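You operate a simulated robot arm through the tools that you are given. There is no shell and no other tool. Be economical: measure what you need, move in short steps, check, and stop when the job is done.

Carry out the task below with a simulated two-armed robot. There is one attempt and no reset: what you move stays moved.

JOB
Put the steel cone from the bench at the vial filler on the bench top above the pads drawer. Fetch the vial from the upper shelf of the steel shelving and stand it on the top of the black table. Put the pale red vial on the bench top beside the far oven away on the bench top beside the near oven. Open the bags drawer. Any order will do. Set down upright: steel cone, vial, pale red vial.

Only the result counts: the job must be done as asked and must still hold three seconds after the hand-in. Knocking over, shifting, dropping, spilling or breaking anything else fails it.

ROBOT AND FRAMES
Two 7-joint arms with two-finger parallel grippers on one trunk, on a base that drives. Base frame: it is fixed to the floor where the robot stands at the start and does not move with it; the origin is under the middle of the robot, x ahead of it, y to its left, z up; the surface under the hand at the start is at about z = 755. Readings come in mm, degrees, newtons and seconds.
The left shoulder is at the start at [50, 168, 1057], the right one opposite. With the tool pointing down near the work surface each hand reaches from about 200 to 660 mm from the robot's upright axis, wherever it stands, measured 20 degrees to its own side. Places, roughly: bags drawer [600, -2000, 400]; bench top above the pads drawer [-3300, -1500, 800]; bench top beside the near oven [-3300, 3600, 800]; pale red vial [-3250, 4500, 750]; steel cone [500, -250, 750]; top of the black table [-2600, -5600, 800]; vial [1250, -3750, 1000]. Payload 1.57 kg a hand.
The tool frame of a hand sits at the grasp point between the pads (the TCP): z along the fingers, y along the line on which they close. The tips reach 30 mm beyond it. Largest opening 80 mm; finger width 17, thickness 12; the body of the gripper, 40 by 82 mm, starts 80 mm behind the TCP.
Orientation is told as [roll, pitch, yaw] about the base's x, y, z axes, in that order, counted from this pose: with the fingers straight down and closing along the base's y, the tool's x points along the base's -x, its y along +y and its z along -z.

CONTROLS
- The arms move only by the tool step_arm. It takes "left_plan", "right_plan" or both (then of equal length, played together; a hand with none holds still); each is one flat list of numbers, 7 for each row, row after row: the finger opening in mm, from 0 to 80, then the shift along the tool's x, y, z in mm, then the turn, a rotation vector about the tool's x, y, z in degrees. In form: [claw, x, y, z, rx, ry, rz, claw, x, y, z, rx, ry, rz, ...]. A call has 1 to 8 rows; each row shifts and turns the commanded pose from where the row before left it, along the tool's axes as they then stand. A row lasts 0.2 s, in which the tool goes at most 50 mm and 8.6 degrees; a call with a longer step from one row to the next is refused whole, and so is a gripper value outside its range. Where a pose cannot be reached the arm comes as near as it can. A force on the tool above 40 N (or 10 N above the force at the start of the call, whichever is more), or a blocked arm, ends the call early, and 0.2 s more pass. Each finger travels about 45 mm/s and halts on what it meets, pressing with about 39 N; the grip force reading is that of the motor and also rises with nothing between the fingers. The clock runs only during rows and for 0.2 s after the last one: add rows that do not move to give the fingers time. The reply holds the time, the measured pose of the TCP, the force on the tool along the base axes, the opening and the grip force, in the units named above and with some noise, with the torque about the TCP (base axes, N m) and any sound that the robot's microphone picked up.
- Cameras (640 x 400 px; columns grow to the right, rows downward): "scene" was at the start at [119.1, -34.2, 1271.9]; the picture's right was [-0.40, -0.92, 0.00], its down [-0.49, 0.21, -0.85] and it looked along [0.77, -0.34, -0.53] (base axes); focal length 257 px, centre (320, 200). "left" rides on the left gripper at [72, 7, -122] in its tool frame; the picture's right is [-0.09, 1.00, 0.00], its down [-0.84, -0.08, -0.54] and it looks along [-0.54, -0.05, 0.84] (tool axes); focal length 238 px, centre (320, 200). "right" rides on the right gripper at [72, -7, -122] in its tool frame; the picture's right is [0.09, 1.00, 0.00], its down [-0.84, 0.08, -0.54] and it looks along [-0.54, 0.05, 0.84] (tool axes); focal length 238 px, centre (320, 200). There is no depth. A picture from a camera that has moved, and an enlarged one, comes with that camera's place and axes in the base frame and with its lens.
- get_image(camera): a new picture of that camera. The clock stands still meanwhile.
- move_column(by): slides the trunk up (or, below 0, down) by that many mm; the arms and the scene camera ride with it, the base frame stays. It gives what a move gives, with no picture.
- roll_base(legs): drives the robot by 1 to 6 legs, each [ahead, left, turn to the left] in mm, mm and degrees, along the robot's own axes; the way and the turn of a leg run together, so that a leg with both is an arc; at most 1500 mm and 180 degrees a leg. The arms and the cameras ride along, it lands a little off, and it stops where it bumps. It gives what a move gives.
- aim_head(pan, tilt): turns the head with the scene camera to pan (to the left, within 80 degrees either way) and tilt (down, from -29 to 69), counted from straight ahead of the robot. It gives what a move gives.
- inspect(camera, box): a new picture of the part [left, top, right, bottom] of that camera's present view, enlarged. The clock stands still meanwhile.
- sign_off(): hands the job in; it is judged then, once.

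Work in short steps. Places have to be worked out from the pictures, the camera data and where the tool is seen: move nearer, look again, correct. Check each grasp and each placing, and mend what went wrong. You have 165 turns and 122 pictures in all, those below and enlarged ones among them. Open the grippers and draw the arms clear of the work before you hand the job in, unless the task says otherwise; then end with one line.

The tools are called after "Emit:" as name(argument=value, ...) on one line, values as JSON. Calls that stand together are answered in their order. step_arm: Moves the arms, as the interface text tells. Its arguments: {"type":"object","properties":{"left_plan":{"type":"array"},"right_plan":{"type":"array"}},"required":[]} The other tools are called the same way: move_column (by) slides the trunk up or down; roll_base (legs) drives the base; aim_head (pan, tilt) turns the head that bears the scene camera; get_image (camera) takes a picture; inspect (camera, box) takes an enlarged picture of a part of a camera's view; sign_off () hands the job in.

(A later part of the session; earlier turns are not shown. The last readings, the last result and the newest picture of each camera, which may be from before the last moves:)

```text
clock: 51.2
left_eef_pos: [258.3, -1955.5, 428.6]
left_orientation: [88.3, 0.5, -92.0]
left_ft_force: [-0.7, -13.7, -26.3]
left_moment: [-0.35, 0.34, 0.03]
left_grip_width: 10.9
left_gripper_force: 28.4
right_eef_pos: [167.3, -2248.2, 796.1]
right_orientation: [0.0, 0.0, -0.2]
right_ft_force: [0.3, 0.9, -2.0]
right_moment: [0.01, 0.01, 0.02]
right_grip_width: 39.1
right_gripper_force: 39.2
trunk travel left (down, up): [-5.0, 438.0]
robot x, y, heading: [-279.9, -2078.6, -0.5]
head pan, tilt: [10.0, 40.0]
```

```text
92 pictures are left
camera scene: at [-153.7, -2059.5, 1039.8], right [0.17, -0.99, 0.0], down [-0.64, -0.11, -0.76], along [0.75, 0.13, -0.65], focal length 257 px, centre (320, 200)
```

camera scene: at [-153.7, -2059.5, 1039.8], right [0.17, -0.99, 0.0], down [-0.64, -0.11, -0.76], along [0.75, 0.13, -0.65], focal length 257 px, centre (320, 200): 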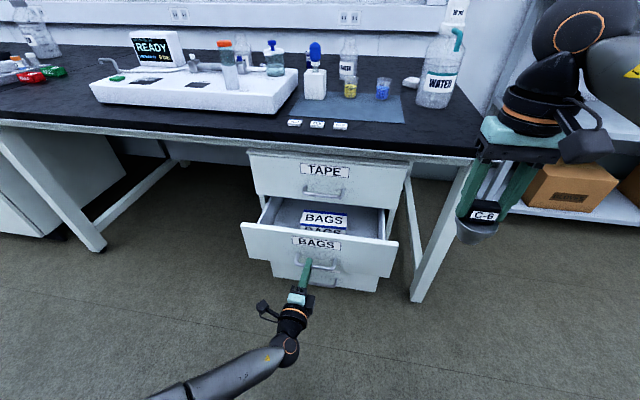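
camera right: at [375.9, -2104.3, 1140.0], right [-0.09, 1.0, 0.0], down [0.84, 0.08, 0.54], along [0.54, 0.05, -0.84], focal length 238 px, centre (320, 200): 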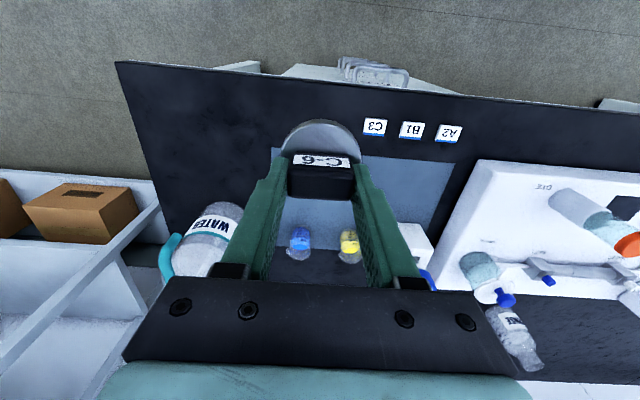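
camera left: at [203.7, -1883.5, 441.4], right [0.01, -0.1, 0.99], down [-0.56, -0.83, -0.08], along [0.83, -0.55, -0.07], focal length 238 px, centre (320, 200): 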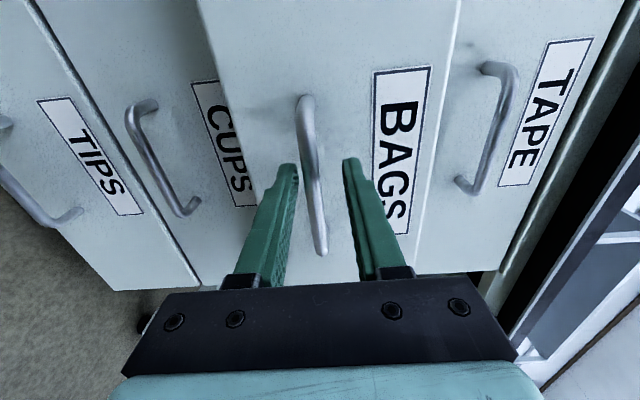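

The base pulls it cleanly: now ~130 mm open. I pull another 110 mm.

Emit:
roll_base(legs=[[-110, 0, 0]])

Emit:
get_image(camera="scene")

```text
clock: 52.4
left_eef_pos: [149.1, -1955.6, 428.5]
left_orientation: [88.2, 0.7, -92.1]
left_ft_force: [-0.3, -9.9, -15.4]
left_moment: [-0.37, 0.23, 0.12]
left_grip_width: 10.9
left_gripper_force: 28.4
right_eef_pos: [55.7, -2248.6, 796.9]
right_orientation: [-0.1, 0.1, -0.3]
right_ft_force: [0.7, -0.2, -2.2]
right_moment: [0.02, 0.01, 0.01]
right_grip_width: 39.3
right_gripper_force: 39.0
trunk travel left (down, up): [-5.0, 438.0]
robot x, y, heading: [-387.5, -2075.1, -0.1]
head pan, tilt: [10.0, 40.0]
```

```text
91 pictures are left
camera scene: at [-264.8, -2059.5, 1039.9], right [0.17, -0.99, 0.0], down [-0.64, -0.11, -0.76], along [0.75, 0.13, -0.64], focal length 257 px, centre (320, 200)
```

scene: 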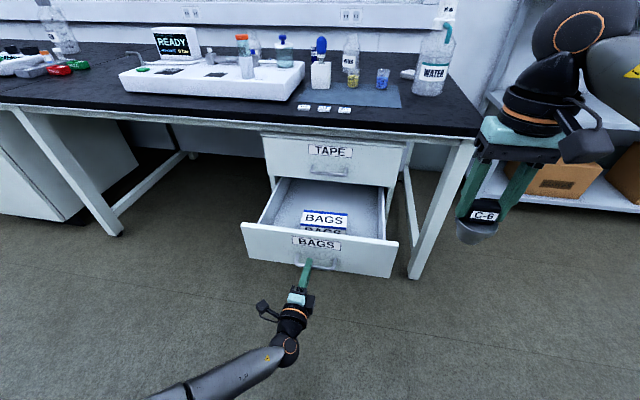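

240 mm open. One more pull of 70 mm to be well open.

Emit:
roll_base(legs=[[-70, 0, 0]])

Emit:
get_image(camera="scene")

```text
clock: 53.5
left_eef_pos: [81.0, -1956.0, 428.7]
left_orientation: [88.2, 0.6, -92.2]
left_ft_force: [-1.2, -5.4, -11.8]
left_moment: [-0.44, 0.18, -0.01]
left_grip_width: 10.9
left_gripper_force: 28.9
right_eef_pos: [-12.5, -2248.4, 797.2]
right_orientation: [-0.1, 0.0, -0.2]
right_ft_force: [-0.2, 1.0, -1.8]
right_moment: [0.04, -0.03, 0.02]
right_grip_width: 39.2
right_gripper_force: 39.3
trunk travel left (down, up): [-5.0, 438.0]
robot x, y, heading: [-455.9, -2078.3, 0.0]
head pan, tilt: [10.0, 40.0]
```

```text
90 pictures are left
camera scene: at [-333.6, -2059.5, 1040.0], right [0.17, -0.99, 0.0], down [-0.63, -0.11, -0.76], along [0.75, 0.13, -0.64], focal length 257 px, centre (320, 200)
```

scene: 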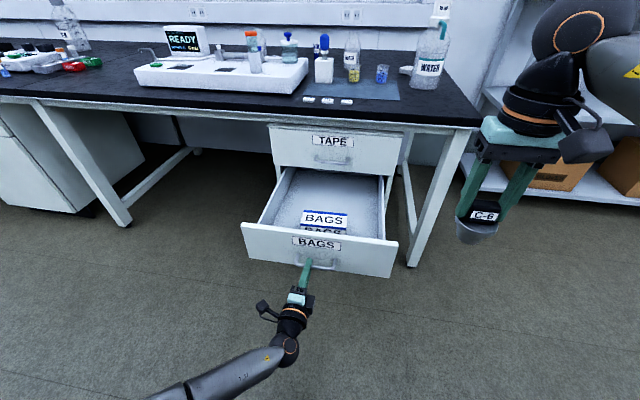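

Open ~310 mm. I release the bar and back off with the base.

Emit:
step_arm(left_plan=[40, 0, 0, 0, 0, 0, 0, 40, 0, 0, 0, 0, 0, 0, 40, 0, 0, 0, 0, 0, 0, 40, 0, 0, 0, 0, 0, 0])

Emit:
roll_base(legs=[[-120, 0, 0]])

Emit:
move_column(by=180)

Emit:
get_image(camera="scene")

```text
clock: 54.5
left_eef_pos: [78.9, -1956.2, 430.3]
left_orientation: [88.4, 0.8, -92.2]
left_ft_force: [-0.2, 0.8, 0.5]
left_moment: [-0.02, -0.03, 0.04]
left_grip_width: 40.3
left_gripper_force: 0.1
right_eef_pos: [-13.7, -2249.5, 798.0]
right_orientation: [-0.2, 0.0, -0.2]
right_ft_force: [-0.1, 0.2, -1.1]
right_moment: [-0.02, -0.02, 0.01]
right_grip_width: 39.3
right_gripper_force: 38.8
trunk travel left (down, up): [-5.0, 438.0]
robot x, y, heading: [-456.3, -2075.1, -0.1]
head pan, tilt: [10.0, 40.0]
```

```text
clock: 55.7
left_eef_pos: [-38.6, -1953.4, 429.4]
left_orientation: [88.3, 0.6, -92.1]
left_ft_force: [0.3, 0.0, -0.9]
left_moment: [0.0, 0.02, 0.0]
left_grip_width: 39.9
left_gripper_force: 0.1
right_eef_pos: [-130.5, -2249.1, 797.6]
right_orientation: [0.0, 0.1, -0.1]
right_ft_force: [-0.1, 0.0, -2.1]
right_moment: [0.01, 0.01, 0.0]
right_grip_width: 39.3
right_gripper_force: 39.0
trunk travel left (down, up): [-5.0, 438.0]
robot x, y, heading: [-574.7, -2076.9, -0.2]
head pan, tilt: [10.0, 40.0]
```

```text
clock: 57.7
left_eef_pos: [-38.9, -1954.3, 608.1]
left_orientation: [88.3, 0.6, -92.1]
left_ft_force: [0.1, -0.4, -0.5]
left_moment: [-0.01, 0.0, -0.02]
left_grip_width: 39.9
left_gripper_force: 0.2
right_eef_pos: [-130.9, -2249.1, 978.0]
right_orientation: [-0.2, 0.1, 0.0]
right_ft_force: [-0.5, 0.3, -1.2]
right_moment: [0.0, 0.01, 0.0]
right_grip_width: 39.4
right_gripper_force: 39.3
trunk travel left (down, up): [-185.0, 258.0]
robot x, y, heading: [-574.1, -2076.1, 0.1]
head pan, tilt: [10.0, 40.0]
```

```text
89 pictures are left
camera scene: at [-452.4, -2059.2, 1220.0], right [0.17, -0.99, 0.0], down [-0.63, -0.11, -0.77], along [0.75, 0.13, -0.64], focal length 257 px, centre (320, 200)
```

scene: 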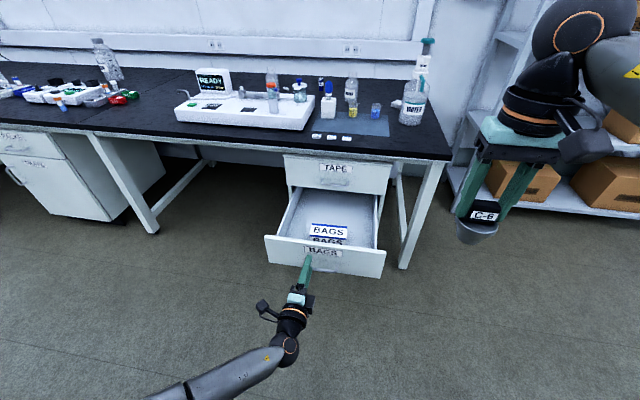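

Drawer open and free. Now I drive right along the aisle to face the steel shelving and look.

Emit:
roll_base(legs=[[0, -1400, 0]])

Emit:
aim_head(pan=0, tilt=10)

Emit:
get_image(camera="scene")

```text
clock: 70.2
left_eef_pos: [-58.1, -3381.1, 609.3]
left_orientation: [88.3, 0.6, -93.7]
left_ft_force: [-0.1, 0.3, -0.6]
left_moment: [0.03, 0.0, 0.01]
left_grip_width: 40.0
left_gripper_force: 0.0
right_eef_pos: [-159.2, -3672.5, 976.8]
right_orientation: [-0.1, 0.0, -1.8]
right_ft_force: [0.3, -0.2, -1.7]
right_moment: [0.0, -0.05, -0.03]
right_grip_width: 39.6
right_gripper_force: 39.0
trunk travel left (down, up): [-185.0, 258.0]
robot x, y, heading: [-599.9, -3488.6, -1.8]
head pan, tilt: [10.0, 40.0]
```

```text
clock: 71.2
left_eef_pos: [-57.3, -3379.6, 610.0]
left_orientation: [88.3, 0.6, -93.7]
left_ft_force: [-0.3, -0.2, 0.5]
left_moment: [0.0, -0.03, -0.05]
left_grip_width: 40.0
left_gripper_force: 0.2
right_eef_pos: [-159.0, -3671.0, 977.4]
right_orientation: [-0.1, 0.1, -1.7]
right_ft_force: [-0.2, 0.4, -2.2]
right_moment: [-0.04, -0.04, 0.02]
right_grip_width: 39.6
right_gripper_force: 39.0
trunk travel left (down, up): [-185.0, 258.0]
robot x, y, heading: [-597.2, -3488.8, -1.6]
head pan, tilt: [0.0, 10.0]
```

```text
88 pictures are left
camera scene: at [-466.6, -3490.0, 1267.7], right [-0.03, -1.0, 0.0], down [-0.17, 0.01, -0.98], along [0.98, -0.03, -0.17], focal length 257 px, centre (320, 200)
```

scene: 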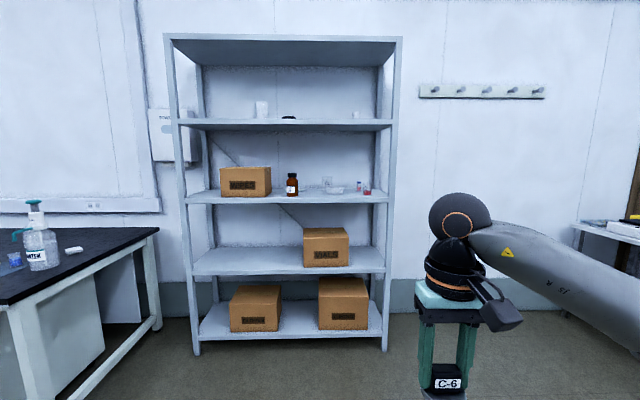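

The place hint fits the shelf at row ~195 (z≈1030). I enlarge the items on it and the one above.

Emit:
inspect(camera="scene", box=[280, 150, 400, 225])

Emit:
inspect(camera="scene", box=[230, 80, 390, 180])

```text
5.33 times, centred on (340, 188) of scene
camera zoom: at [-466.6, -3490.0, 1267.7], right [-0.03, -1.0, 0.0], down [-0.17, 0.01, -0.98], along [0.98, -0.03, -0.17], focal length 1371 px, centre (213, 267)
```

zoom: 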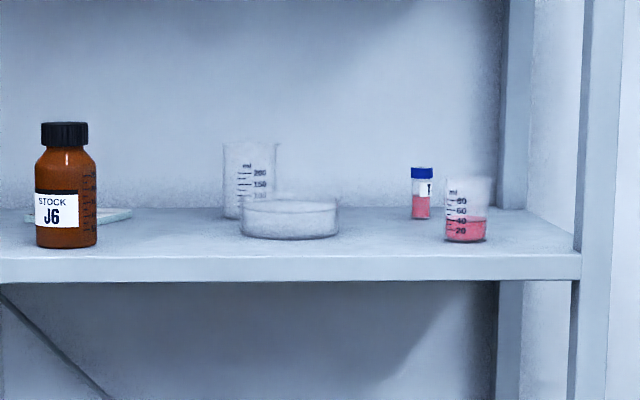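

```text
4.00 times, centred on (310, 130) of scene
camera zoom: at [-466.6, -3490.0, 1267.7], right [-0.03, -1.0, 0.0], down [-0.17, 0.01, -0.98], along [0.98, -0.03, -0.17], focal length 1028 px, centre (360, 480)
```

zoom: 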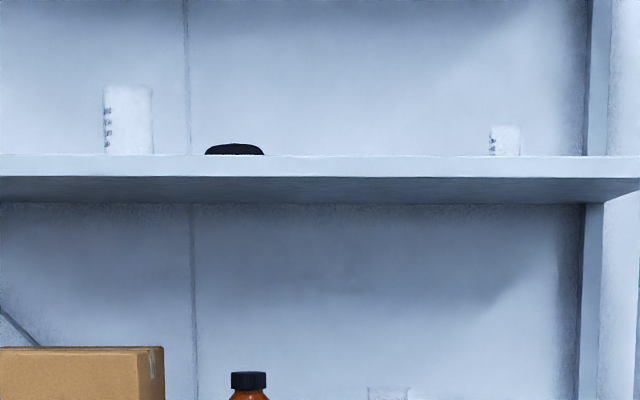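

The vial (blue cap, red contents) stands behind a small beaker at roughly [1250,-3808,1032 base]. I'll reach with the left hand from above at a tilt; first I turn the left hand back (roll −90°) and pitch it to ~30° forward of vertical.

Emit:
step_arm(left_plan=[60, 0, 0, 0, 0, 0, -8.5, 60, 0, 0, 0, 0, 0, -8.5, 60, 0, 0, 0, 0, 0, -8.5, 60, 0, 0, 0, 0, 0, -8.5, 60, 0, 0, 0, 0, 0, -8.5, 60, 0, 0, 0, 0, 0, -8.5, 60, 0, 0, 0, 0, 0, -8.5, 60, 0, 0, 0, 0, 0, -8.5])

Emit:
step_arm(left_plan=[60, 0, 0, 0, 0, 0, -8, 60, 0, 0, 0, 0, 0, -8, 60, 0, 0, 0, 0, 0, -6, 60, -40, 0, 0, 0, 0, 0, 60, -40, 0, 0, 0, 0, 0, 60, -40, 0, 0, 0, 0, 0, 60, -40, 0, 0, 0, 0, 0, 60, -40, 0, 0, 0, 0, 0])

Emit:
step_arm(left_plan=[60, 0, 0, 0, 0, 8.5, 0, 60, 0, 0, 0, 0, 8.5, 0, 60, 0, 0, 0, 0, 8.5, 0, 60, 0, 0, 0, 0, 8.5, 0, 60, 0, 0, 0, 0, 8.5, 0, 60, 0, 0, 0, 0, 8.5, 0, 60, 0, 0, 0, 0, 7, 0, 60, 0, 0, 0, 0, 0, 0])

Emit:
move_column(by=258)

```text
clock: 73.0
left_eef_pos: [-58.6, -3381.1, 610.0]
left_orientation: [85.4, -67.6, -89.4]
left_ft_force: [0.5, -0.1, 0.0]
left_moment: [-0.01, 0.0, 0.01]
left_grip_width: 59.9
left_gripper_force: 0.0
right_eef_pos: [-158.9, -3671.9, 979.0]
right_orientation: [-0.2, 0.0, -1.7]
right_ft_force: [-0.8, 0.3, -1.1]
right_moment: [0.02, -0.03, 0.01]
right_grip_width: 39.7
right_gripper_force: 38.9
trunk travel left (down, up): [-185.0, 258.0]
robot x, y, heading: [-598.1, -3490.2, -1.9]
head pan, tilt: [0.0, 10.0]
```

```text
clock: 74.8
left_eef_pos: [-50.0, -3382.6, 811.0]
left_orientation: [19.3, -88.1, -23.0]
left_ft_force: [-1.2, -0.1, -0.6]
left_moment: [0.01, 0.02, 0.02]
left_grip_width: 60.1
left_gripper_force: 0.1
right_eef_pos: [-158.0, -3672.3, 978.5]
right_orientation: [-0.1, 0.0, -1.7]
right_ft_force: [0.5, -0.1, -1.9]
right_moment: [-0.01, 0.01, 0.01]
right_grip_width: 39.5
right_gripper_force: 38.8
trunk travel left (down, up): [-185.0, 258.0]
robot x, y, heading: [-596.0, -3485.8, -1.7]
head pan, tilt: [0.0, 10.0]
```

```text
clock: 76.6
left_eef_pos: [-48.1, -3360.5, 807.7]
left_orientation: [3.7, -30.1, -3.7]
left_ft_force: [0.9, 0.0, 0.1]
left_moment: [-0.02, -0.01, 0.01]
left_grip_width: 60.2
left_gripper_force: 0.1
right_eef_pos: [-159.1, -3671.7, 977.0]
right_orientation: [-0.2, 0.0, -1.6]
right_ft_force: [-0.5, -0.2, -1.7]
right_moment: [0.02, 0.01, 0.01]
right_grip_width: 39.4
right_gripper_force: 38.7
trunk travel left (down, up): [-185.0, 258.0]
robot x, y, heading: [-595.5, -3489.4, -1.6]
head pan, tilt: [0.0, 10.0]
```

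```text
clock: 79.2
left_eef_pos: [-46.6, -3361.2, 1067.3]
left_orientation: [3.3, -30.5, -3.7]
left_ft_force: [0.3, -1.0, 0.2]
left_moment: [0.0, 0.0, -0.01]
left_grip_width: 60.1
left_gripper_force: 0.0
right_eef_pos: [-158.6, -3673.3, 1235.7]
right_orientation: [-0.1, 0.1, -1.7]
right_ft_force: [-0.5, 0.5, -0.6]
right_moment: [0.01, 0.02, 0.02]
right_grip_width: 39.3
right_gripper_force: 38.9
trunk travel left (down, up): [-443.0, 0.0]
robot x, y, heading: [-599.1, -3488.9, -1.8]
head pan, tilt: [0.0, 10.0]
```

Left hand is in a tilted-down pose at z 1067. I straighten the heading and drive nearer to the shelf for a better measurement.

Emit:
roll_base(legs=[[0, 0, 1.7], [0, -440, 0], [900, 0, 0]])

Emit:
aim_head(pan=0, tilt=25)

Emit:
get_image(camera="scene")

Emit:
get_image(camera="left")

```text
clock: 88.3
left_eef_pos: [855.3, -3784.4, 1070.9]
left_orientation: [3.3, -31.0, -1.9]
left_ft_force: [0.0, -0.8, 0.2]
left_moment: [-0.03, 0.0, 0.01]
left_grip_width: 60.1
left_gripper_force: 0.1
right_eef_pos: [751.8, -4096.7, 1235.1]
right_orientation: [-0.1, 0.0, 0.1]
right_ft_force: [-0.1, 0.5, -1.9]
right_moment: [0.0, 0.0, -0.03]
right_grip_width: 39.5
right_gripper_force: 39.0
trunk travel left (down, up): [-443.0, 0.0]
robot x, y, heading: [308.9, -3929.8, -0.0]
head pan, tilt: [0.0, 10.0]
```

```text
clock: 89.1
left_eef_pos: [855.4, -3782.6, 1072.2]
left_orientation: [3.3, -31.0, -1.9]
left_ft_force: [-0.4, -0.2, 0.0]
left_moment: [0.02, -0.03, 0.03]
left_grip_width: 59.9
left_gripper_force: 0.0
right_eef_pos: [752.3, -4095.3, 1235.4]
right_orientation: [-0.1, 0.0, 0.1]
right_ft_force: [0.6, -1.0, -1.8]
right_moment: [0.0, -0.04, -0.01]
right_grip_width: 39.6
right_gripper_force: 39.3
trunk travel left (down, up): [-443.0, 0.0]
robot x, y, heading: [307.7, -3926.1, 0.4]
head pan, tilt: [0.0, 25.0]
```

```text
85 pictures are left
camera scene: at [438.1, -3923.9, 1501.1], right [0.0, -1.0, 0.0], down [-0.42, 0.0, -0.91], along [0.91, 0.0, -0.42], focal length 257 px, centre (320, 200)
```

scene: 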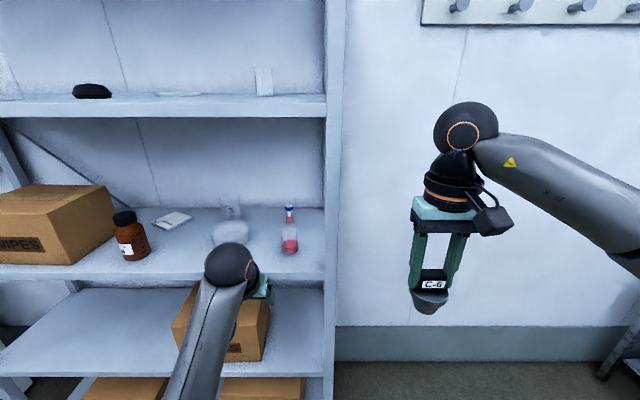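

```text
84 pictures are left
camera left: at [730.8, -3779.5, 1138.3], right [0.08, 0.99, 0.1], down [0.44, -0.12, 0.89], along [0.9, -0.03, -0.44], focal length 238 px, centre (320, 200)
```

left: 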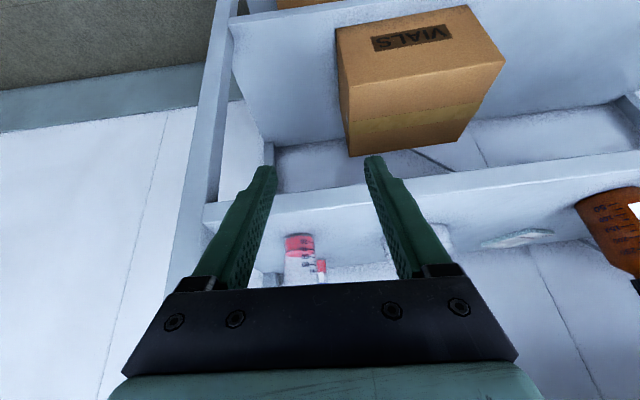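

I enlarge the scene view around the vial and beaker to measure.

Emit:
inspect(camera="scene", box=[200, 180, 344, 270])

Emit:
inspect(camera="left", box=[240, 180, 400, 280])

```text
4.44 times, centred on (272, 225) of scene
camera zoom: at [438.1, -3923.9, 1501.1], right [0.0, -1.0, 0.0], down [-0.42, 0.0, -0.91], along [0.91, 0.0, -0.42], focal length 1142 px, centre (533, 89)
```

zoom: 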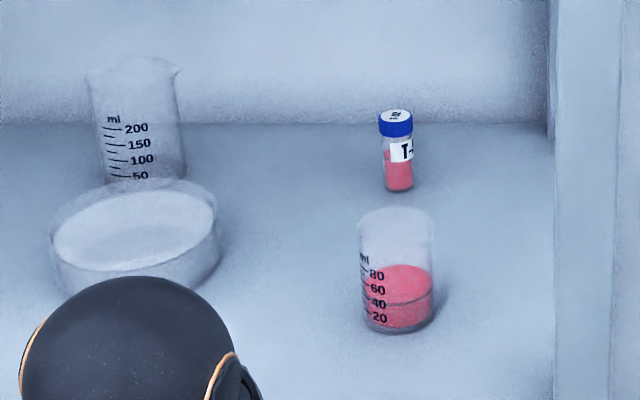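

```text
4.00 times, centred on (320, 230) of left
camera zoom: at [730.8, -3779.5, 1138.3], right [0.08, 0.99, 0.1], down [0.44, -0.12, 0.89], along [0.9, -0.03, -0.44], focal length 953 px, centre (320, 80)
```

zoom: 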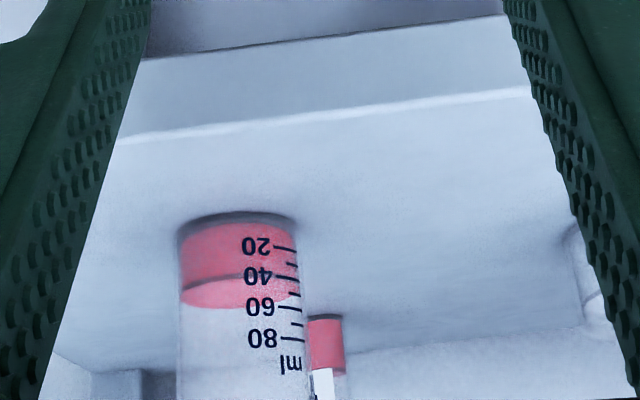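

Vial at about [1287,-3810], base z≈1020, top 1085; beaker at [1090,-3830] with top 1100; shelf front edge x≈1037. I level the hand, raise it to z≈1142 and a bit left, then drive 330 mm in with tips above the beaker.

Emit:
step_arm(left_plan=[60, -18, 10, -30, 2.66, 0, -1.6, 60, -18, 10, -30, 0, 0, 0, 60, 0, 0, 0, 0, 0, 0])

Emit:
roll_base(legs=[[200, 0, 0]])

Emit:
get_image(camera="scene")

```text
clock: 89.9
left_eef_pos: [854.7, -3763.4, 1140.5]
left_orientation: [-0.4, -31.0, 0.0]
left_ft_force: [-0.6, -0.5, -0.7]
left_moment: [-0.02, -0.01, -0.01]
left_grip_width: 60.2
left_gripper_force: 0.1
right_eef_pos: [751.8, -4094.4, 1235.1]
right_orientation: [-0.1, -0.1, 0.1]
right_ft_force: [0.6, -0.4, -1.9]
right_moment: [-0.04, -0.01, 0.01]
right_grip_width: 39.3
right_gripper_force: 39.2
trunk travel left (down, up): [-443.0, 0.0]
robot x, y, heading: [309.8, -3924.9, -0.0]
head pan, tilt: [0.0, 25.0]
```

```text
clock: 91.5
left_eef_pos: [1051.9, -3763.6, 1142.1]
left_orientation: [-0.3, -31.0, -0.1]
left_ft_force: [-0.8, 0.1, -0.1]
left_moment: [0.01, -0.01, 0.01]
left_grip_width: 60.1
left_gripper_force: 0.1
right_eef_pos: [949.1, -4095.8, 1235.8]
right_orientation: [0.0, 0.1, 0.0]
right_ft_force: [1.0, -0.5, -2.7]
right_moment: [0.05, 0.01, 0.0]
right_grip_width: 39.3
right_gripper_force: 38.5
trunk travel left (down, up): [-443.0, 0.0]
robot x, y, heading: [505.2, -3929.9, 0.2]
head pan, tilt: [0.0, 25.0]
```

```text
81 pictures are left
camera scene: at [635.4, -3923.6, 1501.0], right [0.0, -1.0, 0.0], down [-0.42, 0.0, -0.91], along [0.91, 0.0, -0.42], focal length 257 px, centre (320, 200)
```

scene: 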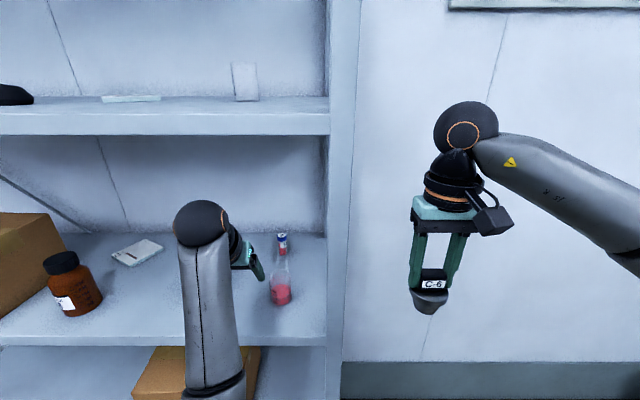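

Clear so far. I drive 100 mm more and look from the wrist.

Emit:
roll_base(legs=[[100, 0, 0]])

Emit:
get_image(camera="left")

Emit:
inspect(camera="scene", box=[150, 190, 342, 310])

```text
clock: 92.7
left_eef_pos: [1149.1, -3764.4, 1141.4]
left_orientation: [-0.5, -31.0, 0.0]
left_ft_force: [0.3, -0.6, -0.1]
left_moment: [0.04, -0.01, 0.01]
left_grip_width: 59.9
left_gripper_force: 0.0
right_eef_pos: [1047.5, -4095.0, 1236.6]
right_orientation: [-0.1, 0.0, 0.0]
right_ft_force: [0.7, -0.2, -2.9]
right_moment: [0.03, -0.02, 0.0]
right_grip_width: 39.4
right_gripper_force: 38.9
trunk travel left (down, up): [-443.0, 0.0]
robot x, y, heading: [608.0, -3927.7, 0.1]
head pan, tilt: [0.0, 25.0]
```

```text
80 pictures are left
camera left: at [1025.2, -3758.0, 1207.6], right [0.08, 1.0, 0.04], down [0.44, -0.07, 0.9], along [0.9, -0.06, -0.44], focal length 238 px, centre (320, 200)
```

left: 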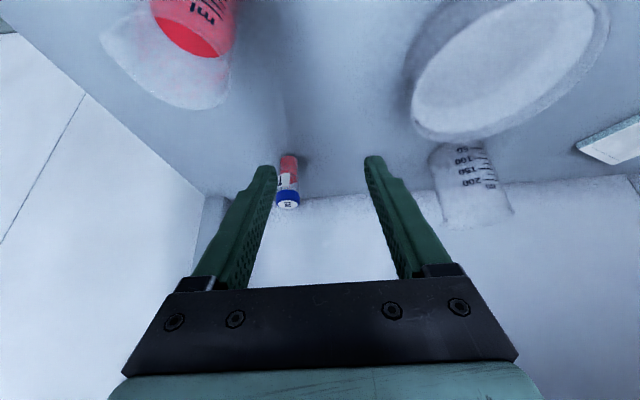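

```text
3.33 times, centred on (246, 250) of scene
camera zoom: at [734.2, -3923.4, 1501.0], right [0.0, -1.0, 0.0], down [-0.42, 0.0, -0.91], along [0.91, 0.0, -0.42], focal length 857 px, centre (567, 33)
```

zoom: 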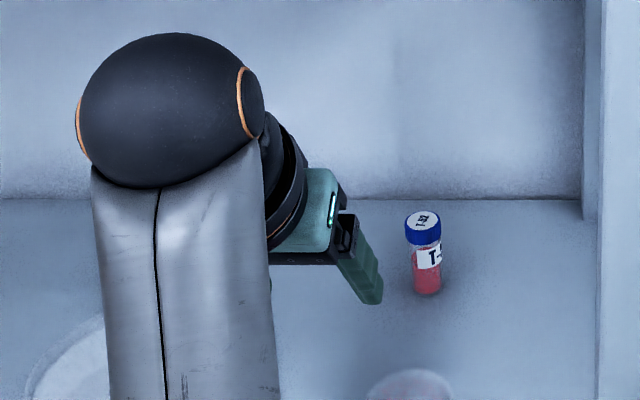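

Refined vial axis: [1276,-3812], base 1020, cap top 1086. I move over it at the same height and look.

Emit:
step_arm(left_plan=[60, -27.4, -12, 16.5, 0, 0, 0, 60, -27.4, -12, 16.5, 0, 0, 0, 60, -27.4, -12, 16.5, 0, 0, 0, 60, -27.4, -12, 16.5, 0, 0, 0, 60, 0, 0, 0, 0, 0, 0])

Emit:
get_image(camera="left")

Emit:
inspect(camera="scene", box=[180, 180, 340, 280])

```text
clock: 93.8
left_eef_pos: [1278.4, -3813.2, 1143.0]
left_orientation: [-0.4, -31.1, 0.0]
left_ft_force: [-0.9, -0.3, -0.4]
left_moment: [-0.02, -0.01, -0.01]
left_grip_width: 60.0
left_gripper_force: 0.0
right_eef_pos: [1047.1, -4095.4, 1236.4]
right_orientation: [-0.1, -0.1, 0.1]
right_ft_force: [-0.4, -1.2, -0.9]
right_moment: [0.02, -0.01, -0.01]
right_grip_width: 39.5
right_gripper_force: 38.8
trunk travel left (down, up): [-443.0, 0.0]
robot x, y, heading: [601.7, -3927.8, 0.4]
head pan, tilt: [0.0, 25.0]
```

```text
78 pictures are left
camera left: at [1152.5, -3806.3, 1208.7], right [0.08, 1.0, 0.04], down [0.44, -0.07, 0.9], along [0.9, -0.06, -0.44], focal length 238 px, centre (320, 200)
```

left: 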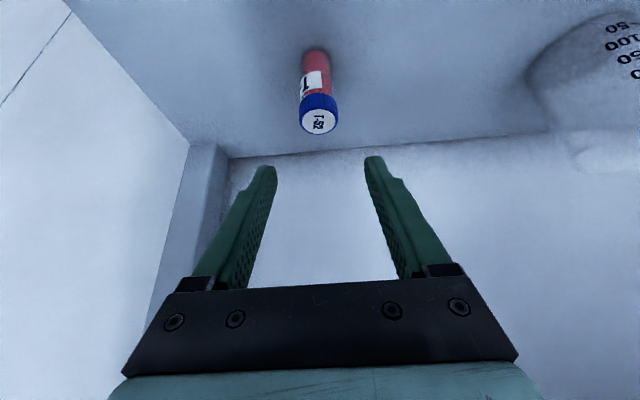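

```text
4.00 times, centred on (260, 230) of scene
camera zoom: at [733.0, -3923.3, 1501.1], right [0.0, -1.0, 0.0], down [-0.42, 0.0, -0.91], along [0.91, 0.0, -0.42], focal length 1028 px, centre (560, 80)
```

zoom: 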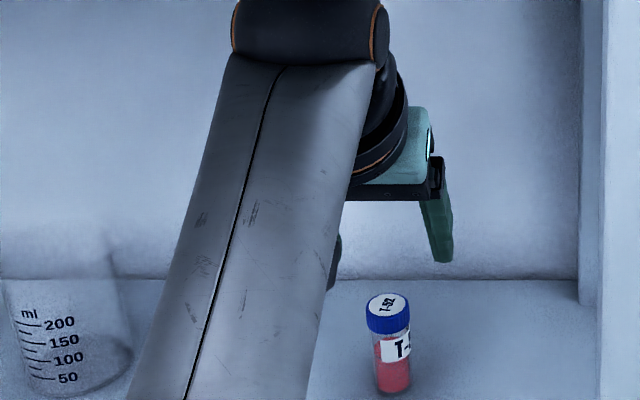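

Aligned exactly ([1277,-3812]). I descend vertically 80 mm.

Emit:
step_arm(left_plan=[60, 13, 0, 22, 0, 0, 0, 60, 13, 0, 22, 0, 0, 0, 60, 10, 0, 17, 0, 0, 0, 60, 5, 0, 8, 0, 0, 0, 60, 0, 0, 0, 0, 0, 0])

Emit:
get_image(camera="left")

```text
clock: 95.0
left_eef_pos: [1276.7, -3811.4, 1061.1]
left_orientation: [-0.4, -31.2, 0.0]
left_ft_force: [-0.6, 0.0, -1.2]
left_moment: [0.03, -0.06, -0.01]
left_grip_width: 60.0
left_gripper_force: 0.1
right_eef_pos: [1047.4, -4096.7, 1235.2]
right_orientation: [-0.1, -0.2, 0.2]
right_ft_force: [-0.2, 0.5, -1.6]
right_moment: [-0.03, -0.02, -0.01]
right_grip_width: 39.1
right_gripper_force: 39.0
trunk travel left (down, up): [-443.0, 0.0]
robot x, y, heading: [606.9, -3926.4, -0.2]
head pan, tilt: [0.0, 25.0]
```

```text
76 pictures are left
camera left: at [1152.0, -3806.0, 1127.7], right [0.08, 1.0, 0.04], down [0.44, -0.07, 0.9], along [0.9, -0.06, -0.44], focal length 238 px, centre (320, 200)
```

left: 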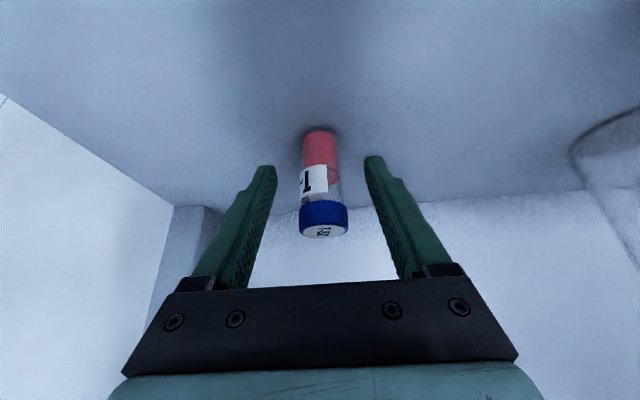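

Vial sits between the pads. I close.

Emit:
step_arm(left_plan=[45, 0, 0, 0, 0, 0, 0, 32, 0, 0, 0, 0, 0, 0, 22, 0, 0, 0, 0, 0, 0, 20, 0, 0, 0, 0, 0, 0, 20, 0, 0, 0, 0, 0, 0, 20, 0, 0, 0, 0, 0, 0])

Emit:
get_image(camera="left")

```text
clock: 96.5
left_eef_pos: [1277.1, -3812.8, 1061.2]
left_orientation: [-0.4, -31.0, 0.1]
left_ft_force: [0.6, 0.6, -0.7]
left_moment: [-0.01, 0.01, 0.0]
left_grip_width: 25.6
left_gripper_force: 37.3
right_eef_pos: [1048.3, -4096.1, 1235.8]
right_orientation: [-0.2, -0.1, 0.1]
right_ft_force: [0.0, 0.7, -2.1]
right_moment: [0.0, -0.03, 0.02]
right_grip_width: 39.6
right_gripper_force: 38.6
trunk travel left (down, up): [-443.0, 0.0]
robot x, y, heading: [600.2, -3927.3, 0.1]
head pan, tilt: [0.0, 25.0]
```

```text
75 pictures are left
camera left: at [1152.0, -3806.0, 1127.9], right [0.08, 1.0, 0.04], down [0.44, -0.07, 0.9], along [0.9, -0.06, -0.44], focal length 238 px, centre (320, 200)
```

left: 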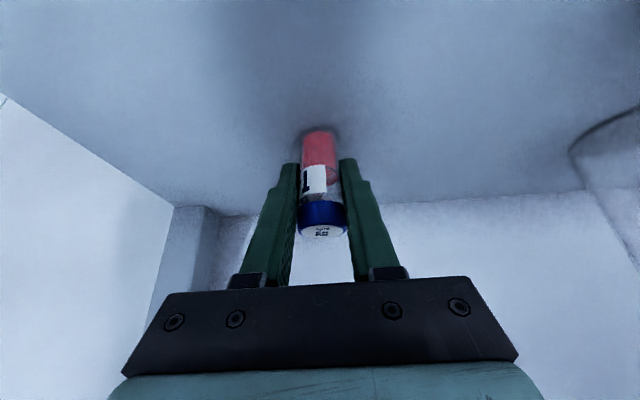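

Gripped (25.6 mm). I lift 95 mm, move left past the beaker, then check.

Emit:
step_arm(left_plan=[20, -12, 0, -20, 0, 0, 0, 20, -12, 0, -20, 0, 0, 0, 20, -12, 0, -20, 0, 0, 0, 20, -13, 0, -21, 0, 0, 0, 20, 0, 32, 0, 0, 0, 0, 20, 0, 32, 0, 0, 0, 0, 20, 0, 0, 0, 0, 0, 0])

Emit:
get_image(camera="left")

Emit:
get_image(camera="scene")

```text
clock: 98.0
left_eef_pos: [1278.4, -3749.3, 1154.8]
left_orientation: [-0.4, -31.0, -0.1]
left_ft_force: [0.0, -0.2, -0.1]
left_moment: [0.01, -0.02, 0.01]
left_grip_width: 25.6
left_gripper_force: 37.1
right_eef_pos: [1048.1, -4096.1, 1234.2]
right_orientation: [-0.2, -0.1, 0.0]
right_ft_force: [-0.3, 0.3, -1.3]
right_moment: [-0.02, -0.01, 0.02]
right_grip_width: 39.2
right_gripper_force: 39.2
trunk travel left (down, up): [-443.0, 0.0]
robot x, y, heading: [605.6, -3924.5, 0.4]
head pan, tilt: [0.0, 25.0]
```

```text
74 pictures are left
camera left: at [1154.5, -3742.7, 1221.3], right [0.08, 1.0, 0.04], down [0.44, -0.07, 0.9], along [0.9, -0.06, -0.44], focal length 238 px, centre (320, 200)
```

left: 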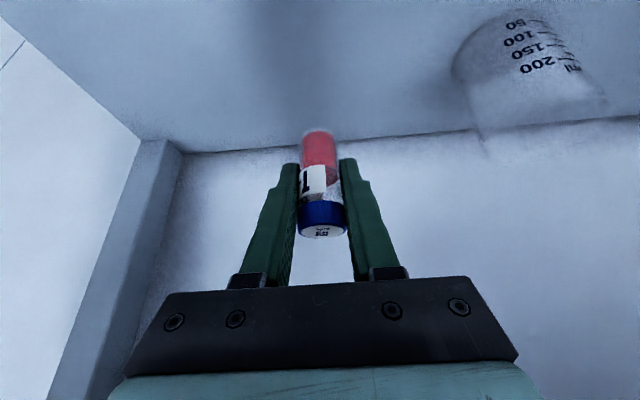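

```text
73 pictures are left
camera scene: at [733.4, -3923.7, 1501.1], right [0.0, -1.0, 0.0], down [-0.42, 0.0, -0.91], along [0.91, 0.0, -0.42], focal length 257 px, centre (320, 200)
```

scene: 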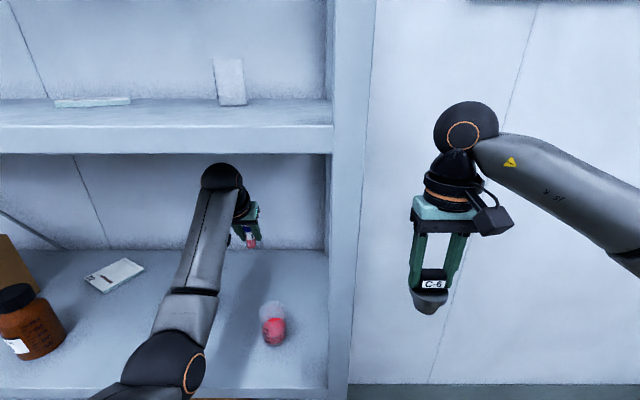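

Vial held upright relative to the shelf. I back straight out 700 mm and lower the trunk, then look toward the black table.

Emit:
roll_base(legs=[[-700, 0, 0]])

Emit:
move_column(by=-200)

Emit:
roll_base(legs=[[0, -150, -120]])

Emit:
aim_head(pan=0, tilt=15)

Emit:
get_image(camera="scene")

```text
clock: 101.9
left_eef_pos: [576.9, -3746.5, 1155.5]
left_orientation: [-0.5, -31.2, 0.6]
left_ft_force: [-0.1, 0.3, 0.1]
left_moment: [-0.02, 0.0, -0.05]
left_grip_width: 25.9
left_gripper_force: 36.6
right_eef_pos: [349.8, -4096.0, 1237.2]
right_orientation: [-0.1, -0.1, 0.8]
right_ft_force: [0.7, 0.3, -1.9]
right_moment: [-0.02, -0.03, -0.01]
right_grip_width: 39.5
right_gripper_force: 38.6
trunk travel left (down, up): [-443.0, 0.0]
robot x, y, heading: [-98.3, -3930.4, 0.4]
head pan, tilt: [0.0, 25.0]
```

```text
clock: 104.1
left_eef_pos: [577.9, -3746.7, 955.2]
left_orientation: [-0.5, -31.1, 0.5]
left_ft_force: [0.4, 0.7, -0.6]
left_moment: [0.02, 0.01, -0.02]
left_grip_width: 25.9
left_gripper_force: 37.3
right_eef_pos: [350.3, -4095.2, 1035.3]
right_orientation: [-0.2, -0.2, 0.7]
right_ft_force: [-0.8, 0.0, -1.7]
right_moment: [0.02, -0.03, -0.01]
right_grip_width: 39.3
right_gripper_force: 39.5
trunk travel left (down, up): [-243.0, 200.0]
robot x, y, heading: [-93.0, -3930.9, 0.5]
head pan, tilt: [0.0, 25.0]
```

```text
clock: 109.4
left_eef_pos: [-367.3, -4673.5, 955.3]
left_orientation: [-0.4, -31.1, -118.3]
left_ft_force: [0.2, 0.8, -0.4]
left_moment: [0.01, 0.0, 0.01]
left_grip_width: 25.7
left_gripper_force: 37.3
right_eef_pos: [-562.7, -4305.9, 1035.0]
right_orientation: [-0.1, -0.1, -118.1]
right_ft_force: [0.4, 0.7, -1.4]
right_moment: [0.01, -0.04, -0.03]
right_grip_width: 39.6
right_gripper_force: 39.4
trunk travel left (down, up): [-243.0, 200.0]
robot x, y, heading: [-203.8, -3995.9, -118.2]
head pan, tilt: [0.0, 25.0]
cut short: leg 1
```

```text
clock: 110.1
left_eef_pos: [-368.1, -4673.6, 954.5]
left_orientation: [-0.4, -31.1, -118.2]
left_ft_force: [0.5, 0.1, -0.1]
left_moment: [0.0, 0.01, -0.04]
left_grip_width: 25.7
left_gripper_force: 37.2
right_eef_pos: [-564.1, -4305.3, 1035.0]
right_orientation: [-0.1, -0.1, -118.0]
right_ft_force: [0.1, 0.5, -1.4]
right_moment: [0.01, -0.01, -0.01]
right_grip_width: 39.6
right_gripper_force: 39.1
trunk travel left (down, up): [-243.0, 200.0]
robot x, y, heading: [-200.5, -3995.1, -118.0]
head pan, tilt: [0.0, 15.0]
```

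```text
72 pictures are left
camera scene: at [-268.6, -4111.5, 1317.3], right [-0.88, 0.47, 0.0], down [0.12, 0.23, -0.97], along [-0.46, -0.85, -0.26], focal length 257 px, centre (320, 200)
```

scene: 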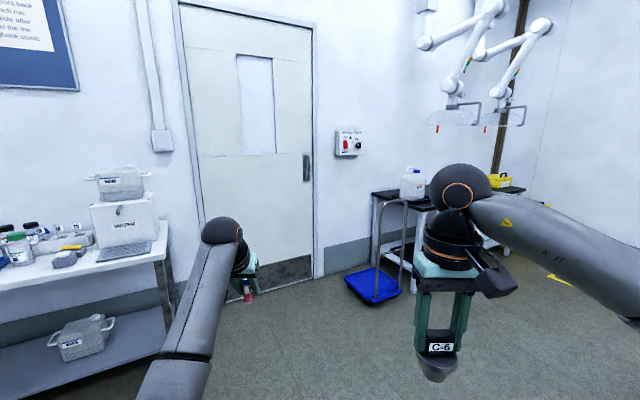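

The turn was cut short slightly; I look around before moving further.

Emit:
aim_head(pan=-40, tilt=25)

Emit:
get_image(camera="scene")

Emit:
aim_head(pan=70, tilt=40)

Emit:
get_image(camera="scene")

```text
clock: 111.2
left_eef_pos: [-367.5, -4673.5, 955.0]
left_orientation: [-0.5, -31.0, -118.3]
left_ft_force: [0.5, 0.0, -0.4]
left_moment: [0.02, -0.01, 0.0]
left_grip_width: 25.5
left_gripper_force: 37.3
right_eef_pos: [-562.5, -4305.4, 1035.6]
right_orientation: [-0.1, -0.2, -118.1]
right_ft_force: [-0.4, 0.1, -2.5]
right_moment: [0.0, 0.01, -0.02]
right_grip_width: 39.4
right_gripper_force: 38.8
trunk travel left (down, up): [-243.0, 200.0]
robot x, y, heading: [-202.3, -3994.6, -118.2]
head pan, tilt: [-40.0, 25.0]
```

```text
71 pictures are left
camera scene: at [-310.1, -4063.5, 1301.1], right [-0.37, 0.93, 0.0], down [0.39, 0.16, -0.91], along [-0.84, -0.34, -0.42], focal length 257 px, centre (320, 200)
```

scene: 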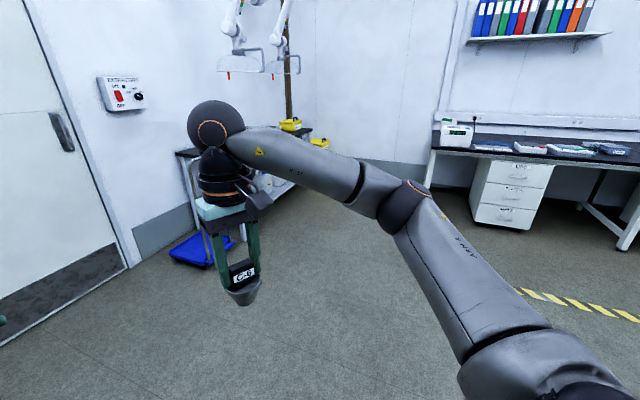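

```text
clock: 113.1
left_eef_pos: [-366.3, -4673.5, 954.9]
left_orientation: [-0.4, -31.1, -118.3]
left_ft_force: [-0.2, 0.0, -0.6]
left_moment: [0.0, 0.0, 0.0]
left_grip_width: 25.6
left_gripper_force: 37.0
right_eef_pos: [-563.3, -4306.0, 1035.8]
right_orientation: [-0.1, -0.1, -118.1]
right_ft_force: [-0.8, -0.4, -2.6]
right_moment: [-0.06, -0.02, -0.01]
right_grip_width: 39.3
right_gripper_force: 39.0
trunk travel left (down, up): [-243.0, 200.0]
robot x, y, heading: [-201.6, -3995.1, -118.1]
head pan, tilt: [70.0, 40.0]
```

```text
70 pictures are left
camera scene: at [-167.9, -4092.5, 1277.8], right [-0.75, -0.67, 0.0], down [-0.43, 0.48, -0.77], along [0.51, -0.57, -0.64], focal length 257 px, centre (320, 200)
```

scene: 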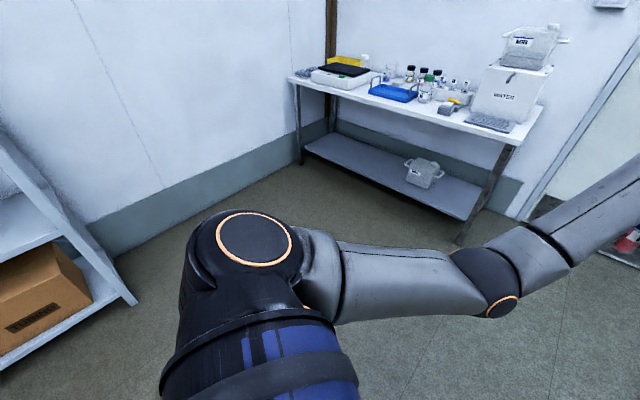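

Nothing is touched nearby. The black table is in the far corner under the hanging arms. I turn to face −y and drive sideways toward x≈−2400.

Emit:
roll_base(legs=[[0, 0, 28], [0, -1100, 0], [0, -1050, 0]])

Emit:
aim_head(pan=0, tilt=25)

Emit:
get_image(camera="scene")

```text
clock: 133.5
left_eef_pos: [-2180.9, -4661.3, 954.1]
left_orientation: [-0.5, -31.0, -91.0]
left_ft_force: [-1.0, -0.6, -0.2]
left_moment: [0.01, -0.02, 0.03]
left_grip_width: 25.7
left_gripper_force: 36.8
right_eef_pos: [-2523.5, -4424.3, 1036.5]
right_orientation: [-0.1, -0.1, -90.8]
right_ft_force: [0.2, 0.2, -2.9]
right_moment: [0.05, -0.01, 0.0]
right_grip_width: 39.6
right_gripper_force: 39.2
trunk travel left (down, up): [-243.0, 200.0]
robot x, y, heading: [-2348.3, -3983.4, -90.8]
head pan, tilt: [70.0, 40.0]
```

```text
clock: 134.9
left_eef_pos: [-2179.4, -4661.2, 954.4]
left_orientation: [-0.4, -31.0, -90.9]
left_ft_force: [0.0, 0.5, 0.3]
left_moment: [-0.01, 0.02, -0.01]
left_grip_width: 25.8
left_gripper_force: 36.4
right_eef_pos: [-2522.9, -4424.0, 1035.2]
right_orientation: [-0.2, 0.0, -90.7]
right_ft_force: [0.4, -0.5, -1.9]
right_moment: [-0.01, -0.01, 0.01]
right_grip_width: 39.3
right_gripper_force: 38.8
trunk travel left (down, up): [-243.0, 200.0]
robot x, y, heading: [-2345.4, -3985.4, -90.6]
head pan, tilt: [0.0, 25.0]
```

```text
69 pictures are left
camera scene: at [-2350.9, -4113.5, 1301.1], right [-1.0, 0.01, 0.0], down [0.01, 0.42, -0.91], along [-0.01, -0.91, -0.42], focal length 257 px, centre (320, 200)
```

scene: 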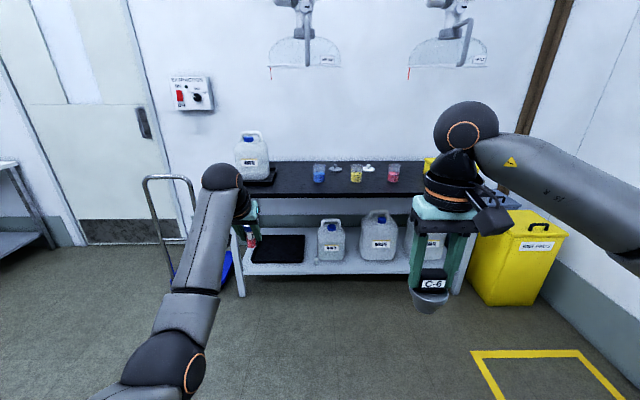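

The black table's front half is free: edge y≈−5257, top ≈800. I'll stand the vial around [−2250,−5380]. I drive up.

Emit:
roll_base(legs=[[0, -70, 0.7], [700, 0, 0]])

Emit:
aim_head(pan=0, tilt=42)

Emit:
get_image(camera="scene")

Emit:
get_image(camera="left")

```text
clock: 139.7
left_eef_pos: [-2252.0, -5379.0, 954.7]
left_orientation: [-0.4, -30.9, -90.5]
left_ft_force: [0.1, 0.4, 0.0]
left_moment: [0.03, 0.01, -0.02]
left_grip_width: 25.7
left_gripper_force: 37.1
right_eef_pos: [-2595.2, -5145.1, 1034.4]
right_orientation: [-0.1, 0.0, -90.3]
right_ft_force: [0.2, 0.0, -1.8]
right_moment: [-0.01, -0.01, -0.02]
right_grip_width: 39.3
right_gripper_force: 39.0
trunk travel left (down, up): [-243.0, 200.0]
robot x, y, heading: [-2424.6, -4701.7, -90.4]
head pan, tilt: [0.0, 25.0]
```

```text
clock: 140.5
left_eef_pos: [-2251.1, -5380.0, 955.2]
left_orientation: [-0.4, -31.0, -90.5]
left_ft_force: [-0.2, 0.3, 0.1]
left_moment: [0.0, -0.05, 0.0]
left_grip_width: 25.7
left_gripper_force: 37.0
right_eef_pos: [-2596.0, -5145.7, 1035.8]
right_orientation: [-0.1, -0.2, -90.3]
right_ft_force: [0.3, -0.5, -2.6]
right_moment: [0.01, 0.0, 0.02]
right_grip_width: 39.5
right_gripper_force: 39.1
trunk travel left (down, up): [-243.0, 200.0]
robot x, y, heading: [-2423.6, -4699.6, -90.3]
head pan, tilt: [0.0, 42.0]
```

```text
68 pictures are left
camera scene: at [-2425.2, -4825.2, 1274.9], right [-1.0, 0.01, 0.0], down [0.0, 0.67, -0.74], along [0.0, -0.74, -0.67], focal length 257 px, centre (320, 200)
```

scene: 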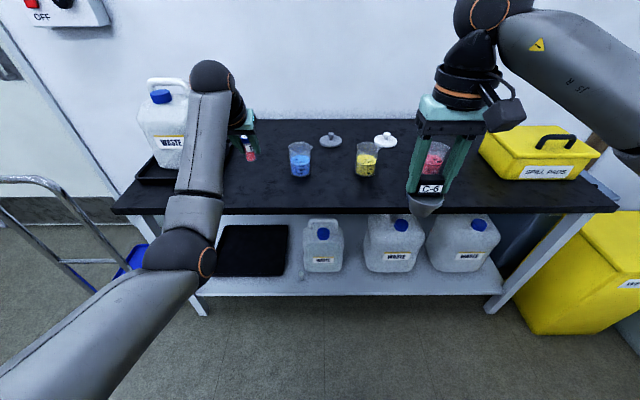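

```text
67 pictures are left
camera left: at [-2242.2, -5256.0, 1021.1], right [0.99, -0.09, 0.04], down [-0.08, -0.44, 0.9], along [-0.06, -0.9, -0.44], focal length 238 px, centre (320, 200)
```

left: 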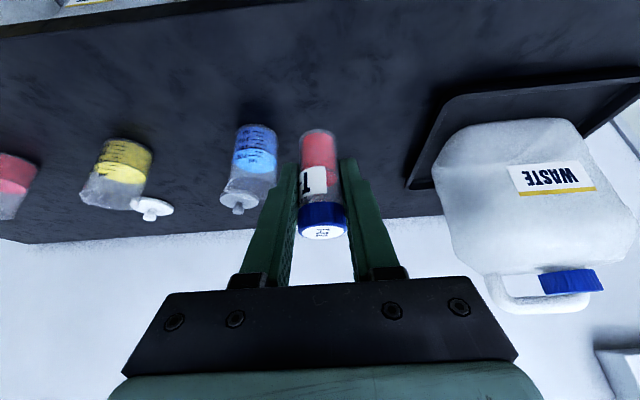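

Triangulating the table: top ≈745, front edge y≈−5380, so I need to be further in. I move 110 mm ahead and 45 mm left to the free gap, then lower to TCP z≈830.

Emit:
roll_base(legs=[[110, 45, 0.4]])

Emit:
step_arm(left_plan=[20, 20.6, 0, 34.3, 0, 0, 0, 20, 20.6, 0, 34.3, 0, 0, 0, 20, 20.6, 0, 34.3, 0, 0, 0, 20, 0, 0, 0, 0, 0, 0])

Emit:
get_image(camera="scene")

Emit:
get_image(camera="left")

```text
clock: 141.7
left_eef_pos: [-2198.7, -5484.8, 954.6]
left_orientation: [-0.3, -31.0, -89.9]
left_ft_force: [0.3, -0.1, -0.3]
left_moment: [-0.03, 0.01, -0.03]
left_grip_width: 25.5
left_gripper_force: 37.0
right_eef_pos: [-2546.6, -5255.2, 1034.4]
right_orientation: [-0.1, 0.0, -89.8]
right_ft_force: [0.5, 0.3, -2.9]
right_moment: [0.0, -0.04, -0.02]
right_grip_width: 39.4
right_gripper_force: 38.9
trunk travel left (down, up): [-243.0, 200.0]
robot x, y, heading: [-2374.8, -4808.9, -89.9]
head pan, tilt: [0.0, 42.0]
```

```text
clock: 142.7
left_eef_pos: [-2199.5, -5487.5, 835.3]
left_orientation: [-0.4, -31.1, -90.0]
left_ft_force: [-0.2, 0.2, -1.8]
left_moment: [0.02, 0.03, 0.0]
left_grip_width: 25.7
left_gripper_force: 36.9
right_eef_pos: [-2545.8, -5254.1, 1035.6]
right_orientation: [-0.1, -0.1, -89.8]
right_ft_force: [-0.2, 0.0, -1.2]
right_moment: [0.04, -0.01, -0.01]
right_grip_width: 39.8
right_gripper_force: 38.6
trunk travel left (down, up): [-243.0, 200.0]
robot x, y, heading: [-2376.1, -4807.6, -89.8]
head pan, tilt: [0.0, 42.0]
```

```text
66 pictures are left
camera scene: at [-2379.5, -4932.5, 1274.8], right [-1.0, 0.0, 0.0], down [0.0, 0.67, -0.74], along [0.0, -0.74, -0.67], focal length 257 px, centre (320, 200)
```

scene: 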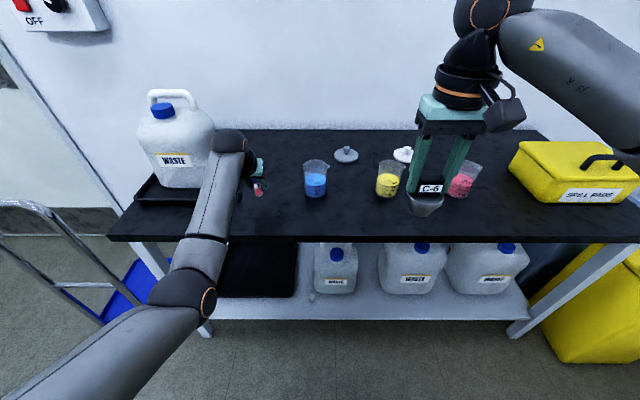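

```text
65 pictures are left
camera left: at [-2192.5, -5364.3, 901.5], right [1.0, -0.08, 0.04], down [-0.07, -0.44, 0.9], along [-0.05, -0.9, -0.44], focal length 238 px, centre (320, 200)
```

left: 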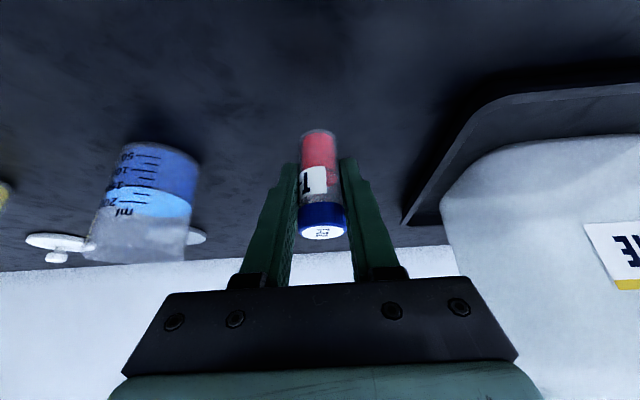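

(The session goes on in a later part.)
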